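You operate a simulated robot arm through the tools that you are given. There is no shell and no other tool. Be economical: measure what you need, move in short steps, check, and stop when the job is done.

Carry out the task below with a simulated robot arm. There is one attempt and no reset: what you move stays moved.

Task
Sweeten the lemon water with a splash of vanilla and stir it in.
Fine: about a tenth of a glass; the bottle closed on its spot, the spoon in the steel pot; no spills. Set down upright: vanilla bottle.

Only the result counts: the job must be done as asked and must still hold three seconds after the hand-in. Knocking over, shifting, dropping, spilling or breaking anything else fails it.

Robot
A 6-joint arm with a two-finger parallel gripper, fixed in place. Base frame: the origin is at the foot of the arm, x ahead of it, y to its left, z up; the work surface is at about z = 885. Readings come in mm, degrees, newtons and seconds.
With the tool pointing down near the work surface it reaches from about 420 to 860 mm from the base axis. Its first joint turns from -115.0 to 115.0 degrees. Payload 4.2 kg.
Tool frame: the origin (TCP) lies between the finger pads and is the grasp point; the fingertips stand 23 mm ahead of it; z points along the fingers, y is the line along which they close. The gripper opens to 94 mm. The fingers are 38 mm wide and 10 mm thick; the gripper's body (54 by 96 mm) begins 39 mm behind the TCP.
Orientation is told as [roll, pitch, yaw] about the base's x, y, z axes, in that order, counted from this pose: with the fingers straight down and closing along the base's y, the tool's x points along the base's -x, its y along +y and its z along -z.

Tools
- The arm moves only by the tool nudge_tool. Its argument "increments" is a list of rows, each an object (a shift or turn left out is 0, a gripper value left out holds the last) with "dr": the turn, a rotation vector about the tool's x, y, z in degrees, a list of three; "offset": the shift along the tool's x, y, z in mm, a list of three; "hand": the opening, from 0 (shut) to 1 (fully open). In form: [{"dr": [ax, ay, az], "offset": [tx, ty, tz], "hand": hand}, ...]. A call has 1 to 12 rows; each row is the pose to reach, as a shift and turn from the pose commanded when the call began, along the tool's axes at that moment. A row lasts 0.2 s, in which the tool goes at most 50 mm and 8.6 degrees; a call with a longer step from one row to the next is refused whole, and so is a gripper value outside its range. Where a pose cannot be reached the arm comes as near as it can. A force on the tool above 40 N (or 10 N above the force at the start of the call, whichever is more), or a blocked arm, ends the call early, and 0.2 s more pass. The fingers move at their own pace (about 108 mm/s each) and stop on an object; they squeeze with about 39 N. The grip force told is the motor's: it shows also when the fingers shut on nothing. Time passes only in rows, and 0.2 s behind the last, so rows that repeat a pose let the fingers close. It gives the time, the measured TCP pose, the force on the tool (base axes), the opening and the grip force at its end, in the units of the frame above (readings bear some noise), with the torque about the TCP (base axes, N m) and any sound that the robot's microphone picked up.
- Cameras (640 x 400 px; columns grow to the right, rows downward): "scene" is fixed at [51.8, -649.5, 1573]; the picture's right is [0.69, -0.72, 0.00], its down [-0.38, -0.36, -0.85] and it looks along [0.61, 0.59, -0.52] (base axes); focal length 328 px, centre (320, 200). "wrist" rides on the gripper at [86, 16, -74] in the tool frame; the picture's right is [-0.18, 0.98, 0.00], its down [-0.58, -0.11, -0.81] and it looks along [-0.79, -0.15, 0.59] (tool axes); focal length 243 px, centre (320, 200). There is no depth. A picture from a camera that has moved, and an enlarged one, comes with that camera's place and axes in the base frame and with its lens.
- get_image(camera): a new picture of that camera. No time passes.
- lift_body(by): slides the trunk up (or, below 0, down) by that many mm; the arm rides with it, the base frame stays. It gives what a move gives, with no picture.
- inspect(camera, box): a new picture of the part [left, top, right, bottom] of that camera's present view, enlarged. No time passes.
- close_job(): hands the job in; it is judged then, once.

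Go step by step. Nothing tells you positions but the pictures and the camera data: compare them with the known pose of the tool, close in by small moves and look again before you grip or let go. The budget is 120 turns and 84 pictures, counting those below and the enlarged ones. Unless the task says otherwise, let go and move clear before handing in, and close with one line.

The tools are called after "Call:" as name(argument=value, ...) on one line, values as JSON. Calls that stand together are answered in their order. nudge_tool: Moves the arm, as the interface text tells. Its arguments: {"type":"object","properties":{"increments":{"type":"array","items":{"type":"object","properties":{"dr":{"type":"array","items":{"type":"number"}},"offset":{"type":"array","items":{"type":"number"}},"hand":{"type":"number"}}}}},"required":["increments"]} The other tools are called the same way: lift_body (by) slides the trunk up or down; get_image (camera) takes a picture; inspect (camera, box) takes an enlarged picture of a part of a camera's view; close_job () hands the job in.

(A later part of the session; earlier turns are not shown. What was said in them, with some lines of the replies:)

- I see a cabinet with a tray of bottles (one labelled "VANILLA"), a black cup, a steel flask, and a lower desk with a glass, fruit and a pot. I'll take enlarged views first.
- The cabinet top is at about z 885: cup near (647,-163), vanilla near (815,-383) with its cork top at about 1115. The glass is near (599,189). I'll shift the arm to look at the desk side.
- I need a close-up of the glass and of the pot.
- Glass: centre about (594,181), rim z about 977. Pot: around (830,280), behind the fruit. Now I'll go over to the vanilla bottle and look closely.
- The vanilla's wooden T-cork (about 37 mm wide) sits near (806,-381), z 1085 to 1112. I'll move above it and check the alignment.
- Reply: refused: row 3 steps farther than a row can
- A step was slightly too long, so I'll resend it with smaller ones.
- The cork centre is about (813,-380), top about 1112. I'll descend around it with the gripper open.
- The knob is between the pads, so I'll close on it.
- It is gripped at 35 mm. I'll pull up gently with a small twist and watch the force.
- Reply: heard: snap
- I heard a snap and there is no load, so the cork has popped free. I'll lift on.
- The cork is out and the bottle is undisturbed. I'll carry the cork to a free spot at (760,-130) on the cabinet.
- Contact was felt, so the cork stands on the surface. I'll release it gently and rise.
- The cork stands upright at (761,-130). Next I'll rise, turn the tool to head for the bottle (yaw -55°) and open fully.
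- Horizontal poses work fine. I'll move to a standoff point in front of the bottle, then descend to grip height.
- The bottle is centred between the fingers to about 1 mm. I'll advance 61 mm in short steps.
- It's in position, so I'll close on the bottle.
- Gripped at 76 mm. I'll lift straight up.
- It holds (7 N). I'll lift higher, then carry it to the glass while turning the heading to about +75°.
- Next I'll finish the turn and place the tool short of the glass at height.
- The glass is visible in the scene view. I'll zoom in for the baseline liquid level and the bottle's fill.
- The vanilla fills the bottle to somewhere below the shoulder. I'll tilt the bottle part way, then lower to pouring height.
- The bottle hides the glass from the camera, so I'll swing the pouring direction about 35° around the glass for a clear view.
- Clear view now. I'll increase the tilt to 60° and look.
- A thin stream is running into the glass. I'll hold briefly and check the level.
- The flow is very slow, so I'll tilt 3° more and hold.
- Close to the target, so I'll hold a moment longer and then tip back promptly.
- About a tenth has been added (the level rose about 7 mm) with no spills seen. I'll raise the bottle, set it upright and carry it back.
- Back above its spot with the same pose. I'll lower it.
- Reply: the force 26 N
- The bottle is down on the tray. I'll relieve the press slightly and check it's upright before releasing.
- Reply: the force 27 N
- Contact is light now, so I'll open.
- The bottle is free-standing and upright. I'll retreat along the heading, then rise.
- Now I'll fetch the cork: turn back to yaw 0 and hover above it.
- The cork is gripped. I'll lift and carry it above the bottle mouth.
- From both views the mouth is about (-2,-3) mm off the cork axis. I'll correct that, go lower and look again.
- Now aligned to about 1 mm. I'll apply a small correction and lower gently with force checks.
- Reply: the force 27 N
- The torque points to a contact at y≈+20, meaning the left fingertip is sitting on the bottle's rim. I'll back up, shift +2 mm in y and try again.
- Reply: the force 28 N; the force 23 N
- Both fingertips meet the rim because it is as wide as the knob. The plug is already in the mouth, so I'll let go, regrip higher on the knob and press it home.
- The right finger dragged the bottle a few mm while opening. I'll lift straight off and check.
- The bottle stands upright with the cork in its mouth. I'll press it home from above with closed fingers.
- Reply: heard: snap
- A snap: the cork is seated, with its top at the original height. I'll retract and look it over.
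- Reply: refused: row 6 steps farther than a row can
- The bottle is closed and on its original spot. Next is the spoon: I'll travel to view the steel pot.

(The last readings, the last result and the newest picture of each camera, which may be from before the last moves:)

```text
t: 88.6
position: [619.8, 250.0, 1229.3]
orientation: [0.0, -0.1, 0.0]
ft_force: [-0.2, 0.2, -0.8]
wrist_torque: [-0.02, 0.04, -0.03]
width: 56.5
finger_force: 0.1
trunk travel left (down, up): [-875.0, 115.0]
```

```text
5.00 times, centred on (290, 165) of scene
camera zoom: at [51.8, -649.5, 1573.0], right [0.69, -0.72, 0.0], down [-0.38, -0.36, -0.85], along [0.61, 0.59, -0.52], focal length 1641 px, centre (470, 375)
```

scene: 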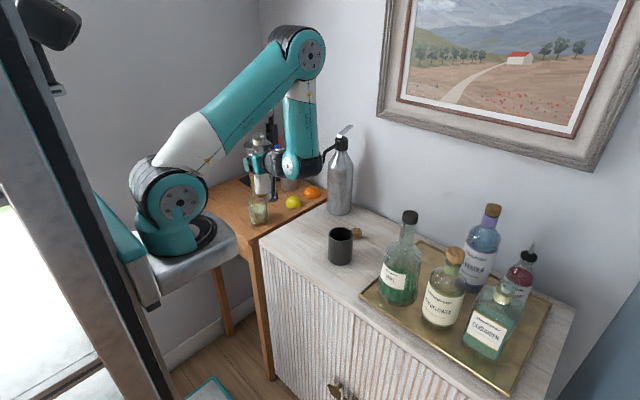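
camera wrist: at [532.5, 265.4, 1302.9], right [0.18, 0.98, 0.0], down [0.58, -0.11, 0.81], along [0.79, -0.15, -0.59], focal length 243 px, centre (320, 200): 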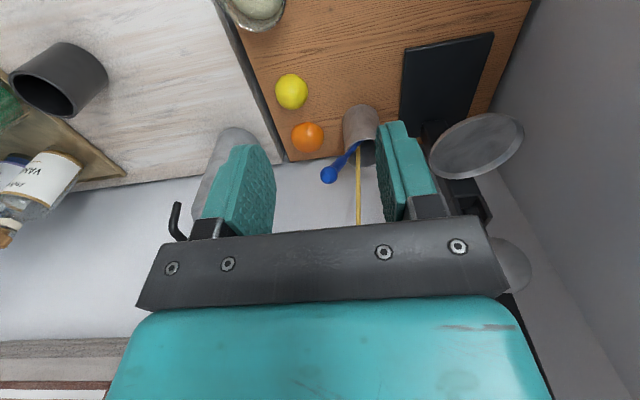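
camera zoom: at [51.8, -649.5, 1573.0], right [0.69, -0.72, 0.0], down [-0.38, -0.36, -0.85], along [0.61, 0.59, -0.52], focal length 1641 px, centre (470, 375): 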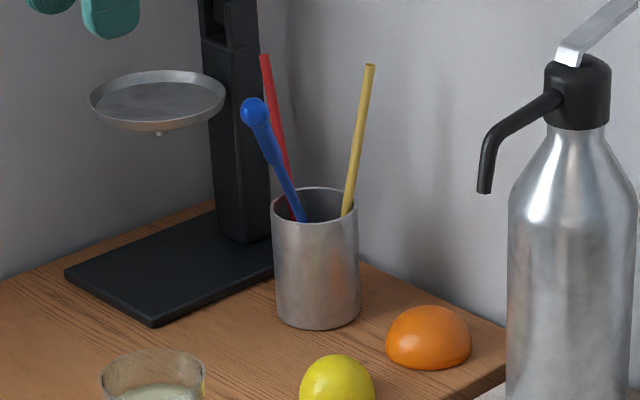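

The blue one with the ball finial (ball at about (745,236,1112), leaning 33°) is the spoon. I'll align the tool axis with its handle and stand off above the ball.

Call:
nudge_tool(increments=[{"offset": [-22, -9, 0], "dr": [0, 0, -7.5], "hand": 0.5}, {"offset": [-44, -18, 10], "dr": [0, 0, -15]}, {"offset": [-66, -27, 25], "dr": [0, 0, -22.5]}, {"offset": [-87, -36, 45], "dr": [0, 0, -30.1]}, {"offset": [-87, -36, 45], "dr": [0, 0, -30.1]}])

Call:
nudge_tool(increments=[{"dr": [0, -8, 0]}, {"dr": [0, -16, 0]}, {"dr": [0, -24, 0]}, {"dr": [0, -32, 0]}, {"dr": [0, -33, 0]}, {"dr": [0, -33, 0]}])

Call:
get_image(camera="wrist")

```text
t: 89.8
position: [707.4, 213.5, 1182.1]
orientation: [0.0, -0.1, 30.2]
ft_force: [0.4, 0.7, 0.2]
wrist_torque: [-0.01, -0.03, 0.02]
width: 47.3
finger_force: 0.0
trunk travel left (down, up): [-875.0, 115.0]
```

```text
t: 91.2
position: [707.8, 212.4, 1181.2]
orientation: [0.0, -33.0, 30.1]
ft_force: [0.0, 0.7, -0.6]
wrist_torque: [-0.03, 0.02, -0.02]
width: 47.0
finger_force: 0.0
trunk travel left (down, up): [-875.0, 115.0]
```

```text
9 pictures are left
camera wrist: at [601.2, 170.2, 1197.8], right [-0.36, 0.93, 0.1], down [0.1, -0.07, 0.99], along [0.93, 0.37, -0.06], focal length 243 px, centre (320, 200)
```

wrist: 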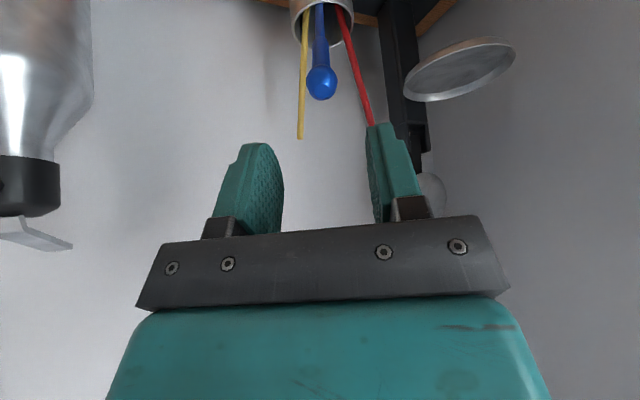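

The triangulation agrees with the ball at (745,236,1112). I'll advance along the handle axis and grip it.

Call:
nudge_tool(increments=[{"offset": [1, 1.5, 25]}, {"offset": [1, 1.5, 50]}, {"offset": [1, 1.5, 70]}, {"offset": [1, 1.5, 84]}, {"offset": [1, 1.5, 84]}])

Call:
get_image(camera="wrist")

```text
t: 92.4
position: [747.4, 237.1, 1112.9]
orientation: [0.1, -32.9, 30.0]
ft_force: [0.5, -0.4, -0.5]
wrist_torque: [-0.05, 0.02, 0.01]
width: 46.9
finger_force: 0.0
trunk travel left (down, up): [-875.0, 115.0]
```

```text
8 pictures are left
camera wrist: at [639.6, 194.1, 1127.7], right [-0.36, 0.93, 0.1], down [0.1, -0.07, 0.99], along [0.93, 0.37, -0.06], focal length 243 px, centre (320, 200)
```

wrist: 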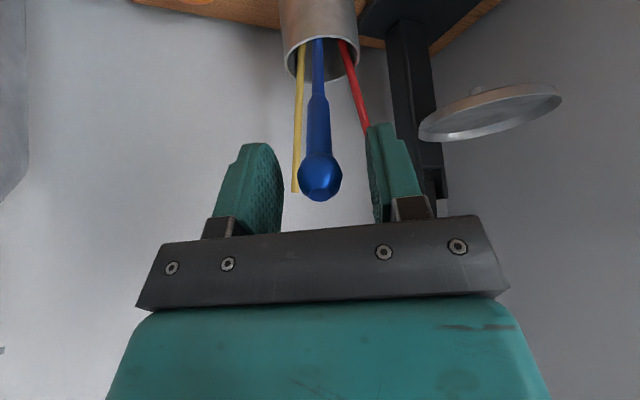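

The ball is between the pads, so I'll close.

Call:
nudge_tool(increments=[{"hand": 0.3}, {"hand": 0.0}, {"hand": 0.0}, {"hand": 0.0}])

Call:
nudge_tool(increments=[{"offset": [0, 0, -10]}, {"offset": [0, 0, -25]}, {"offset": [0, 0, -45]}])

Call:
get_image(camera="scene")

```text
t: 93.4
position: [746.4, 237.2, 1113.8]
orientation: [0.0, -33.0, 30.1]
ft_force: [0.2, -0.3, -0.3]
wrist_torque: [0.04, -0.05, 0.02]
width: 19.6
finger_force: 39.5
trunk travel left (down, up): [-875.0, 115.0]
```

```text
t: 94.2
position: [724.9, 225.4, 1150.7]
orientation: [0.1, -32.9, 30.1]
ft_force: [1.0, 1.5, 0.5]
wrist_torque: [0.26, -0.2, 0.06]
width: 19.8
finger_force: 39.0
trunk travel left (down, up): [-875.0, 115.0]
```

```text
7 pictures are left
```

scene: 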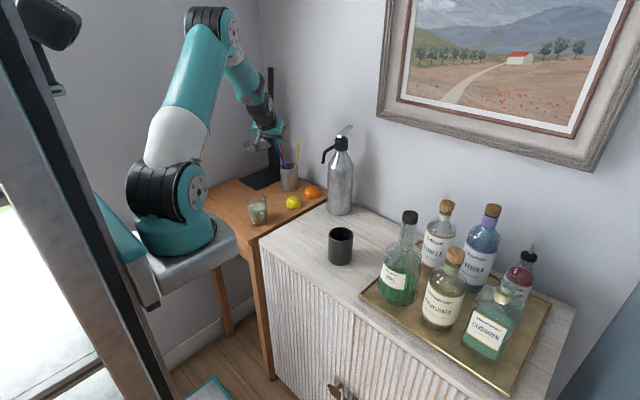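

The spoon is coming out and pressing only lightly on the rim. I'll pull on slightly steeper.

Call:
nudge_tool(increments=[{"offset": [-4, 0, -12]}, {"offset": [-8, 0, -36]}, {"offset": [-11, 0, -60]}])

```text
t: 95.0
position: [704.4, 214.5, 1206.6]
orientation: [0.0, -32.9, 30.0]
ft_force: [-0.3, 0.1, -0.9]
wrist_torque: [-0.03, 0.05, 0.0]
width: 19.9
finger_force: 38.7
trunk travel left (down, up): [-875.0, 115.0]
```

Call:
nudge_tool(increments=[{"offset": [-6, 0, -25]}, {"offset": [-12, 0, -52]}, {"offset": [-30, 0, -85]}, {"offset": [-45, 0, -112]}, {"offset": [-45, 0, -112]}])

Call:
inspect(camera="scene", box=[210, 60, 340, 240])

```text
t: 96.2
position: [683.9, 202.5, 1323.9]
orientation: [0.0, -33.0, 30.1]
ft_force: [0.2, 0.3, -0.3]
wrist_torque: [0.0, -0.04, 0.02]
width: 19.9
finger_force: 39.3
trunk travel left (down, up): [-875.0, 115.0]
```

```text
2.22 times, centred on (275, 150) of scene
camera zoom: at [51.8, -649.5, 1573.0], right [0.69, -0.72, 0.0], down [-0.38, -0.36, -0.85], along [0.61, 0.59, -0.52], focal length 729 px, centre (420, 311)
```

zoom: 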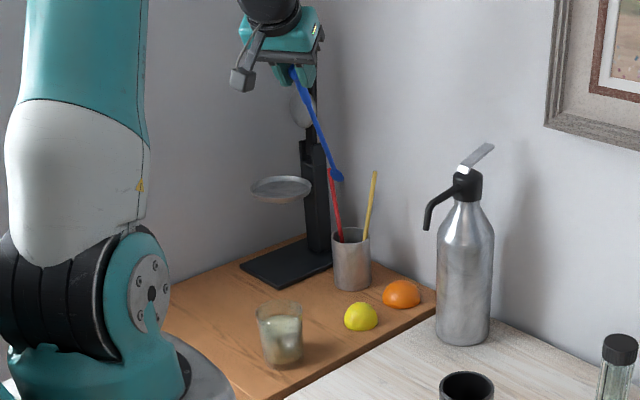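

The spoon is out and aligned with the tool (about 237 mm to its tip). I'll turn the tool vertical and bring it above the glass.

Call:
nudge_tool(increments=[{"dr": [0, 8, 0]}, {"dr": [0, 16, 0]}, {"dr": [0, 24, 0]}, {"dr": [0, 32, 0]}, {"dr": [0, 33, 0]}, {"dr": [0, 33, 0]}])

```text
t: 97.6
position: [684.9, 201.7, 1324.3]
orientation: [0.0, 0.2, 30.0]
ft_force: [-0.3, 0.1, -0.7]
wrist_torque: [-0.01, -0.03, 0.01]
width: 19.9
finger_force: 38.7
trunk travel left (down, up): [-875.0, 115.0]
```

Call:
nudge_tool(increments=[{"offset": [30, 8, 10]}, {"offset": [60, 16, 30]}, {"offset": [88.2, 23.2, 55]}, {"offset": [88.2, 23.2, 79]}, {"offset": [88.2, 23.2, 79]}, {"offset": [88.2, 23.2, 79]}])

Call:
inspect(camera="scene", box=[220, 110, 310, 240])

Call:
get_image(camera="wrist")

```text
t: 99.0
position: [595.5, 178.5, 1246.5]
orientation: [-0.1, 0.1, 30.1]
ft_force: [0.6, -0.3, 0.3]
wrist_torque: [0.0, 0.01, 0.01]
width: 19.8
finger_force: 38.9
trunk travel left (down, up): [-875.0, 115.0]
```

```text
3.08 times, centred on (265, 175) of scene
camera zoom: at [51.8, -649.5, 1573.0], right [0.69, -0.72, 0.0], down [-0.38, -0.36, -0.85], along [0.61, 0.59, -0.52], focal length 1010 px, centre (489, 277)
```

zoom: 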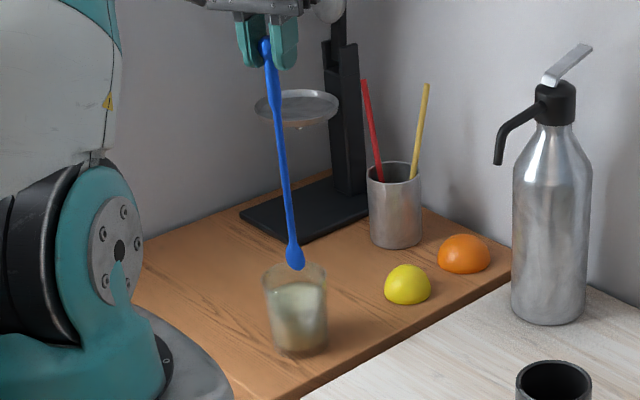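

```text
4 pictures are left
camera wrist: at [513.4, 148.6, 1319.5], right [-0.33, 0.94, 0.0], down [0.56, 0.2, 0.81], along [0.76, 0.27, -0.59], focal length 243 px, centre (320, 200)
```

wrist: 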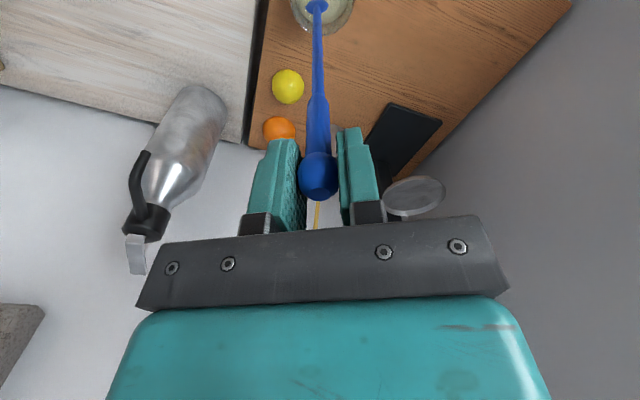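

The spoon hangs almost straight, its tip about 6 mm off the glass centre. I'll shift and lower it into the drink.

Call:
nudge_tool(increments=[{"offset": [-1, 5.8, 0]}, {"offset": [-1, 5.8, 10]}, {"offset": [-1, 5.8, 30]}, {"offset": [-1, 5.8, 50]}, {"offset": [-1, 5.8, 68]}, {"offset": [-1, 5.8, 80]}, {"offset": [-1, 5.8, 88]}, {"offset": [-1, 5.8, 92]}, {"offset": [-1, 5.8, 92]}])

Call:
inspect(camera="scene", box=[235, 165, 285, 235])

```text
t: 101.0
position: [593.6, 183.5, 1153.4]
orientation: [0.0, 0.1, 30.1]
ft_force: [-0.3, 0.2, -0.4]
wrist_torque: [0.0, -0.03, -0.01]
width: 19.6
finger_force: 39.0
trunk travel left (down, up): [-875.0, 115.0]
```

```text
5.71 times, centred on (260, 200) of scene
camera zoom: at [51.8, -649.5, 1573.0], right [0.69, -0.72, 0.0], down [-0.38, -0.36, -0.85], along [0.61, 0.59, -0.52], focal length 1875 px, centre (663, 200)
```

zoom: 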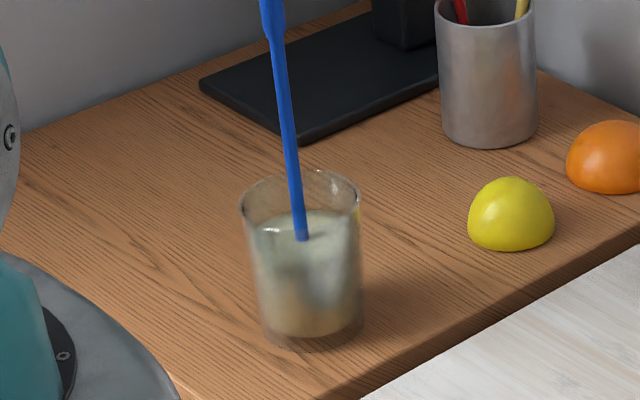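

The spoon is in the middle of the drink. I'll stir in circles of 9 mm radius.

Call:
nudge_tool(increments=[{"offset": [9, 0, 0]}, {"offset": [4.5, 7.8, 0]}, {"offset": [-4.5, 7.8, 0]}, {"offset": [-9, 0, 0]}, {"offset": [-4.5, -7.8, 0]}, {"offset": [4.5, -7.8, 0]}, {"offset": [9, 0, 0]}, {"offset": [4.5, 7.8, 0]}, {"offset": [-4.5, 7.8, 0]}, {"offset": [-9, 0, 0]}, {"offset": [-4.5, -7.8, 0]}, {"offset": [0, 0, 0]}])

Call:
nudge_tool(increments=[{"offset": [9, 0, 0]}, {"offset": [4.5, 7.8, 0]}, {"offset": [-4.5, 7.8, 0]}, {"offset": [-9, 0, 0]}, {"offset": [-4.5, -7.8, 0]}, {"offset": [4.5, -7.8, 0]}, {"offset": [9, 0, 0]}, {"offset": [4.5, 7.8, 0]}, {"offset": [-4.5, 7.8, 0]}, {"offset": [-9, 0, 0]}, {"offset": [-4.5, -7.8, 0]}, {"offset": [0, 0, 0]}])

Call:
nudge_tool(increments=[{"offset": [9, 0, 0]}, {"offset": [4.5, 7.8, 0]}, {"offset": [-4.5, 7.8, 0]}, {"offset": [-9, 0, 0]}, {"offset": [-4.5, -7.8, 0]}, {"offset": [4.5, -7.8, 0]}, {"offset": [9, 0, 0]}, {"offset": [4.5, 7.8, 0]}, {"offset": [-4.5, 7.8, 0]}, {"offset": [-9, 0, 0]}, {"offset": [-4.5, -7.8, 0]}, {"offset": [0, 0, 0]}])

```text
t: 103.6
position: [596.4, 183.3, 1152.7]
orientation: [0.0, -0.1, 30.1]
ft_force: [1.9, 1.0, 6.7]
wrist_torque: [0.11, -0.45, 0.0]
width: 19.9
finger_force: 38.5
trunk travel left (down, up): [-875.0, 115.0]
```

```text
t: 106.2
position: [595.3, 183.9, 1155.6]
orientation: [0.0, 0.0, 30.1]
ft_force: [0.0, 0.5, -0.9]
wrist_torque: [0.0, 0.05, 0.02]
width: 19.9
finger_force: 38.9
trunk travel left (down, up): [-875.0, 115.0]
```

```text
t: 108.8
position: [594.9, 183.5, 1154.5]
orientation: [0.0, 0.0, 30.1]
ft_force: [0.7, -0.8, -0.7]
wrist_torque: [-0.02, 0.01, 0.0]
width: 19.7
finger_force: 38.6
trunk travel left (down, up): [-875.0, 115.0]
```

Stirred. I'll lift the spoon straight out, let it drip briefly over the glass and check.

Call:
nudge_tool(increments=[{"offset": [0, 0, -15]}, {"offset": [0, 0, -35]}, {"offset": [0, 0, -60]}, {"offset": [0, 0, -85]}, {"offset": [0, 0, -110]}, {"offset": [0, 0, -110]}, {"offset": [0, 0, -110]}, {"offset": [0, 0, -110]}, {"offset": [0, 0, -110]}, {"offset": [0, 0, -110]}])

Call:
inspect(camera="scene", box=[220, 100, 310, 240])

```text
t: 111.0
position: [596.4, 183.3, 1265.0]
orientation: [0.1, 0.0, 30.1]
ft_force: [0.5, 0.1, 0.1]
wrist_torque: [0.0, 0.01, -0.02]
width: 19.9
finger_force: 39.0
trunk travel left (down, up): [-875.0, 115.0]
```

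```text
2.86 times, centred on (265, 170) of scene
camera zoom: at [51.8, -649.5, 1573.0], right [0.69, -0.72, 0.0], down [-0.38, -0.36, -0.85], along [0.61, 0.59, -0.52], focal length 938 px, centre (477, 286)
```

zoom: 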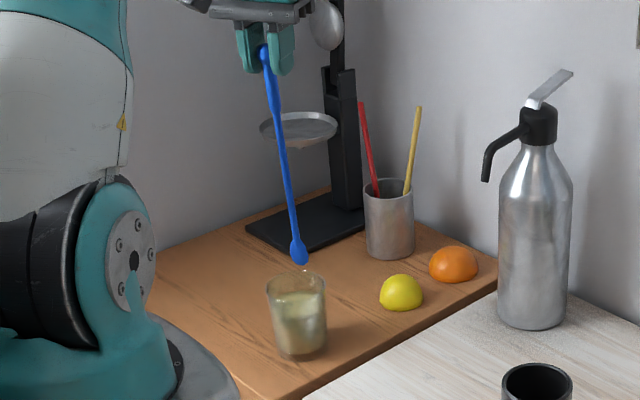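

The spoon now hangs slightly skewed but is still firmly held. I'll go back along the reverse of the extraction path: first to the point above, then tilt to match the handle axis.

Call:
nudge_tool(increments=[{"offset": [0, 0, -30]}, {"offset": [0, 0, -59]}, {"offset": [-30, -6, -59]}, {"offset": [-60, -13, -59]}, {"offset": [-85.7, -19.5, -59]}, {"offset": [-85.7, -19.5, -59]}])

Call:
nudge_tool(increments=[{"dr": [0, -7, 0]}, {"dr": [0, -14, 0]}, {"dr": [0, -21, 0]}, {"dr": [0, -28, 0]}, {"dr": [0, -33, 0]}, {"dr": [0, -33, 0]}])

```text
t: 112.4
position: [679.6, 206.5, 1321.0]
orientation: [0.0, 0.0, 30.1]
ft_force: [-0.6, 0.3, -0.7]
wrist_torque: [-0.01, 0.05, 0.0]
width: 19.6
finger_force: 39.8
trunk travel left (down, up): [-875.0, 115.0]
```

```text
t: 113.8
position: [679.1, 209.3, 1322.3]
orientation: [-0.1, -33.0, 30.1]
ft_force: [0.3, -0.6, 0.0]
wrist_torque: [-0.01, 0.03, -0.01]
width: 19.8
finger_force: 39.1
trunk travel left (down, up): [-875.0, 115.0]
```

Call:
nudge_tool(increments=[{"offset": [9, 0, 29]}, {"offset": [18, 0, 58]}, {"offset": [27.1, 0, 86.2]}, {"offset": [27.1, 0, 86.2]}])

Call:
inspect(camera="scene", box=[245, 100, 325, 210])

```text
t: 114.8
position: [699.4, 219.6, 1235.4]
orientation: [0.0, -33.0, 29.9]
ft_force: [-0.6, 0.3, -0.2]
wrist_torque: [0.0, 0.03, 0.01]
width: 19.6
finger_force: 38.9
trunk travel left (down, up): [-875.0, 115.0]
```

```text
3.64 times, centred on (285, 155) of scene
camera zoom: at [51.8, -649.5, 1573.0], right [0.69, -0.72, 0.0], down [-0.38, -0.36, -0.85], along [0.61, 0.59, -0.52], focal length 1193 px, centre (447, 364)
```

zoom: 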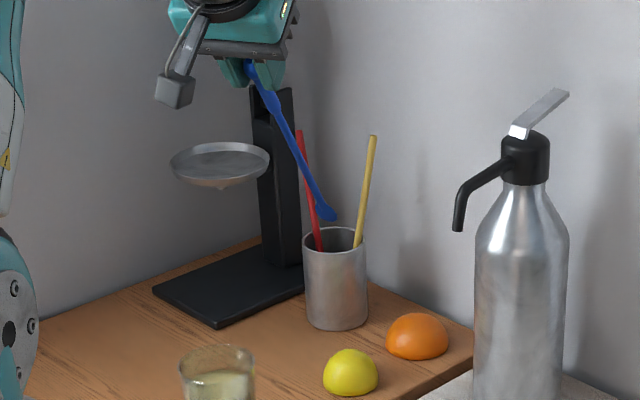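

The tip is just over the pot opening. To fit comfortably I'll make the spoon steeper (lean about 21°) with its tip over the opening, then lower it in while watching forces.

Call:
nudge_tool(increments=[{"offset": [-21, 0.5, 8.2], "dr": [0, 5, 0]}, {"offset": [-42, 1, 16.4], "dr": [0, 10, 0]}, {"offset": [-62.9, 1.5, 24.6], "dr": [0, 15, 0]}, {"offset": [-62.9, 1.5, 24.6], "dr": [0, 15, 0]}])

Call:
nudge_tool(increments=[{"offset": [2, 0, 15]}, {"offset": [4, 0, 30]}, {"offset": [6, 0, 45]}])

```text
t: 115.8
position: [756.1, 254.6, 1247.6]
orientation: [-0.1, -17.9, 30.1]
ft_force: [-0.5, 1.2, -0.8]
wrist_torque: [0.01, -0.01, 0.02]
width: 20.0
finger_force: 39.3
trunk travel left (down, up): [-875.0, 115.0]
```

```text
t: 116.6
position: [762.3, 258.8, 1205.3]
orientation: [0.0, -18.0, 30.2]
ft_force: [-0.6, -0.2, -1.3]
wrist_torque: [-0.04, 0.04, -0.02]
width: 19.8
finger_force: 39.0
trunk travel left (down, up): [-875.0, 115.0]
```

No contact forces so far, and the tip should now be just below the rim. I'll use the last picture to confirm that it's inside.

Call:
inspect(camera="scene", box=[255, 120, 325, 205])

```text
4.71 times, centred on (290, 162) of scene
camera zoom: at [51.8, -649.5, 1573.0], right [0.69, -0.72, 0.0], down [-0.38, -0.36, -0.85], along [0.61, 0.59, -0.52], focal length 1544 px, centre (461, 376)
```

zoom: 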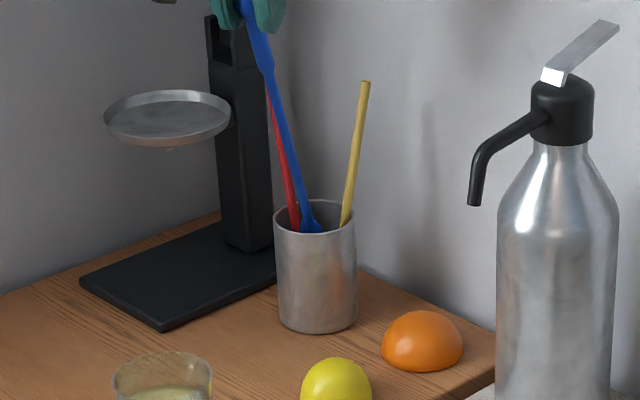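

The bowl is inside the pot. I'll lower further in small steps, watching the force.

Call:
nudge_tool(increments=[{"offset": [1.2, 0, 10]}, {"offset": [2.4, 0, 20]}, {"offset": [3.6, 0, 30]}])

Call:
nudge_tool(increments=[{"offset": [0.8, 0, 7]}, {"offset": [1.7, 0, 14]}])

```text
t: 117.4
position: [768.3, 263.4, 1175.1]
orientation: [0.0, -18.0, 30.0]
ft_force: [0.2, 0.4, 0.2]
wrist_torque: [-0.02, 0.0, -0.02]
width: 19.9
finger_force: 39.0
trunk travel left (down, up): [-875.0, 115.0]
```

```text
t: 118.0
position: [769.4, 265.1, 1161.7]
orientation: [0.1, -17.9, 30.1]
ft_force: [0.4, 0.0, -0.9]
wrist_torque: [-0.05, 0.01, 0.0]
width: 19.8
finger_force: 39.8
trunk travel left (down, up): [-875.0, 115.0]
```

Call:
nudge_tool(increments=[{"offset": [0.6, 0, 5]}, {"offset": [1.2, 0, 10]}])

Call:
nudge_tool(increments=[{"offset": [0.5, 0, 4]}, {"offset": [1, 0, 8]}])

```text
t: 118.6
position: [771.6, 267.1, 1150.7]
orientation: [0.0, -18.0, 30.0]
ft_force: [0.2, -0.2, -0.5]
wrist_torque: [0.0, 0.04, -0.01]
width: 20.0
finger_force: 38.8
trunk travel left (down, up): [-875.0, 115.0]
```

```text
t: 119.2
position: [773.0, 267.0, 1143.0]
orientation: [0.0, -18.0, 30.0]
ft_force: [-0.6, 0.6, -1.3]
wrist_torque: [0.0, 0.02, -0.01]
width: 19.7
finger_force: 39.0
trunk travel left (down, up): [-875.0, 115.0]
```

Call:
nudge_tool(increments=[{"offset": [0.2, 0, 3]}, {"offset": [0.4, 0, 6]}])

Call:
nudge_tool(increments=[{"offset": [0, 0, 2]}, {"offset": [0, 0, 4]}])

```text
t: 119.8
position: [775.9, 267.8, 1139.8]
orientation: [0.1, -18.4, 30.1]
ft_force: [-5.4, -1.6, 17.8]
wrist_torque: [-0.02, 0.01, -0.01]
width: 19.7
finger_force: 38.4
trunk travel left (down, up): [-875.0, 115.0]
```

```text
t: 120.4
position: [775.4, 268.8, 1135.8]
orientation: [0.0, -18.3, 30.1]
ft_force: [-8.5, -2.5, 29.4]
wrist_torque: [0.14, -0.11, 0.02]
width: 19.7
finger_force: 38.9
trunk travel left (down, up): [-875.0, 115.0]
```

It touched the pot's bottom. I'll relieve the pressure, lean the handle gently toward its former resting side, then release.

Call:
nudge_tool(increments=[{"offset": [-2.5, 0, -8.5]}, {"offset": [8, 0, -9], "dr": [0, -2.4, 0]}, {"offset": [18.5, 0, -8.5], "dr": [0, -4.8, 0]}, {"offset": [29, 0, -7], "dr": [0, -7.2, 0]}, {"offset": [39.7, 0, -5.5], "dr": [0, -9.6, 0]}, {"offset": [39.7, 0, -5.5], "dr": [0, -9.6, 0]}])

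```text
t: 121.8
position: [743.6, 247.5, 1126.2]
orientation: [0.0, -27.6, 30.1]
ft_force: [1.3, 0.6, -1.0]
wrist_torque: [0.03, -0.2, 0.01]
width: 19.9
finger_force: 38.8
trunk travel left (down, up): [-875.0, 115.0]
```

It rests lightly on the rim. I'll open and back off along the handle axis.

Call:
nudge_tool(increments=[{"hand": 0.3}, {"hand": 0.5}, {"hand": 0.5}, {"hand": 0.5}])

Call:
nudge_tool(increments=[{"offset": [0, 0, -15]}, {"offset": [0, 0, -45]}, {"offset": [0, 0, -90]}, {"offset": [0, 0, -135]}, {"offset": [0, 0, -170]}, {"offset": [0, 0, -170]}, {"offset": [0, 0, -170]}, {"offset": [0, 0, -170]}])

```text
t: 122.8
position: [742.2, 246.9, 1127.6]
orientation: [0.0, -27.6, 30.1]
ft_force: [-0.4, 0.3, 0.2]
wrist_torque: [-0.02, 0.0, 0.0]
width: 46.9
finger_force: 0.0
trunk travel left (down, up): [-875.0, 115.0]
```

```text
t: 124.6
position: [675.5, 208.1, 1276.2]
orientation: [0.0, -27.6, 30.1]
ft_force: [0.0, 0.4, 0.3]
wrist_torque: [0.02, 0.0, -0.01]
width: 47.0
finger_force: 0.1
trunk travel left (down, up): [-875.0, 115.0]
```

The spoon is released in the pot, the hand is clear, and nothing made a noise or pushed back on the way out. No pictures are left, so I'm handing in.

Call:
close_job()

```text
The job is handed in.
```

I poured about a tenth of a glass of vanilla into the lemon water and stirred it in. The vanilla bottle is corked and upright on its spot, and the spoon is back in the steel pot. I saw no spills, but I had no pictures left to check the spoon after letting go of it.
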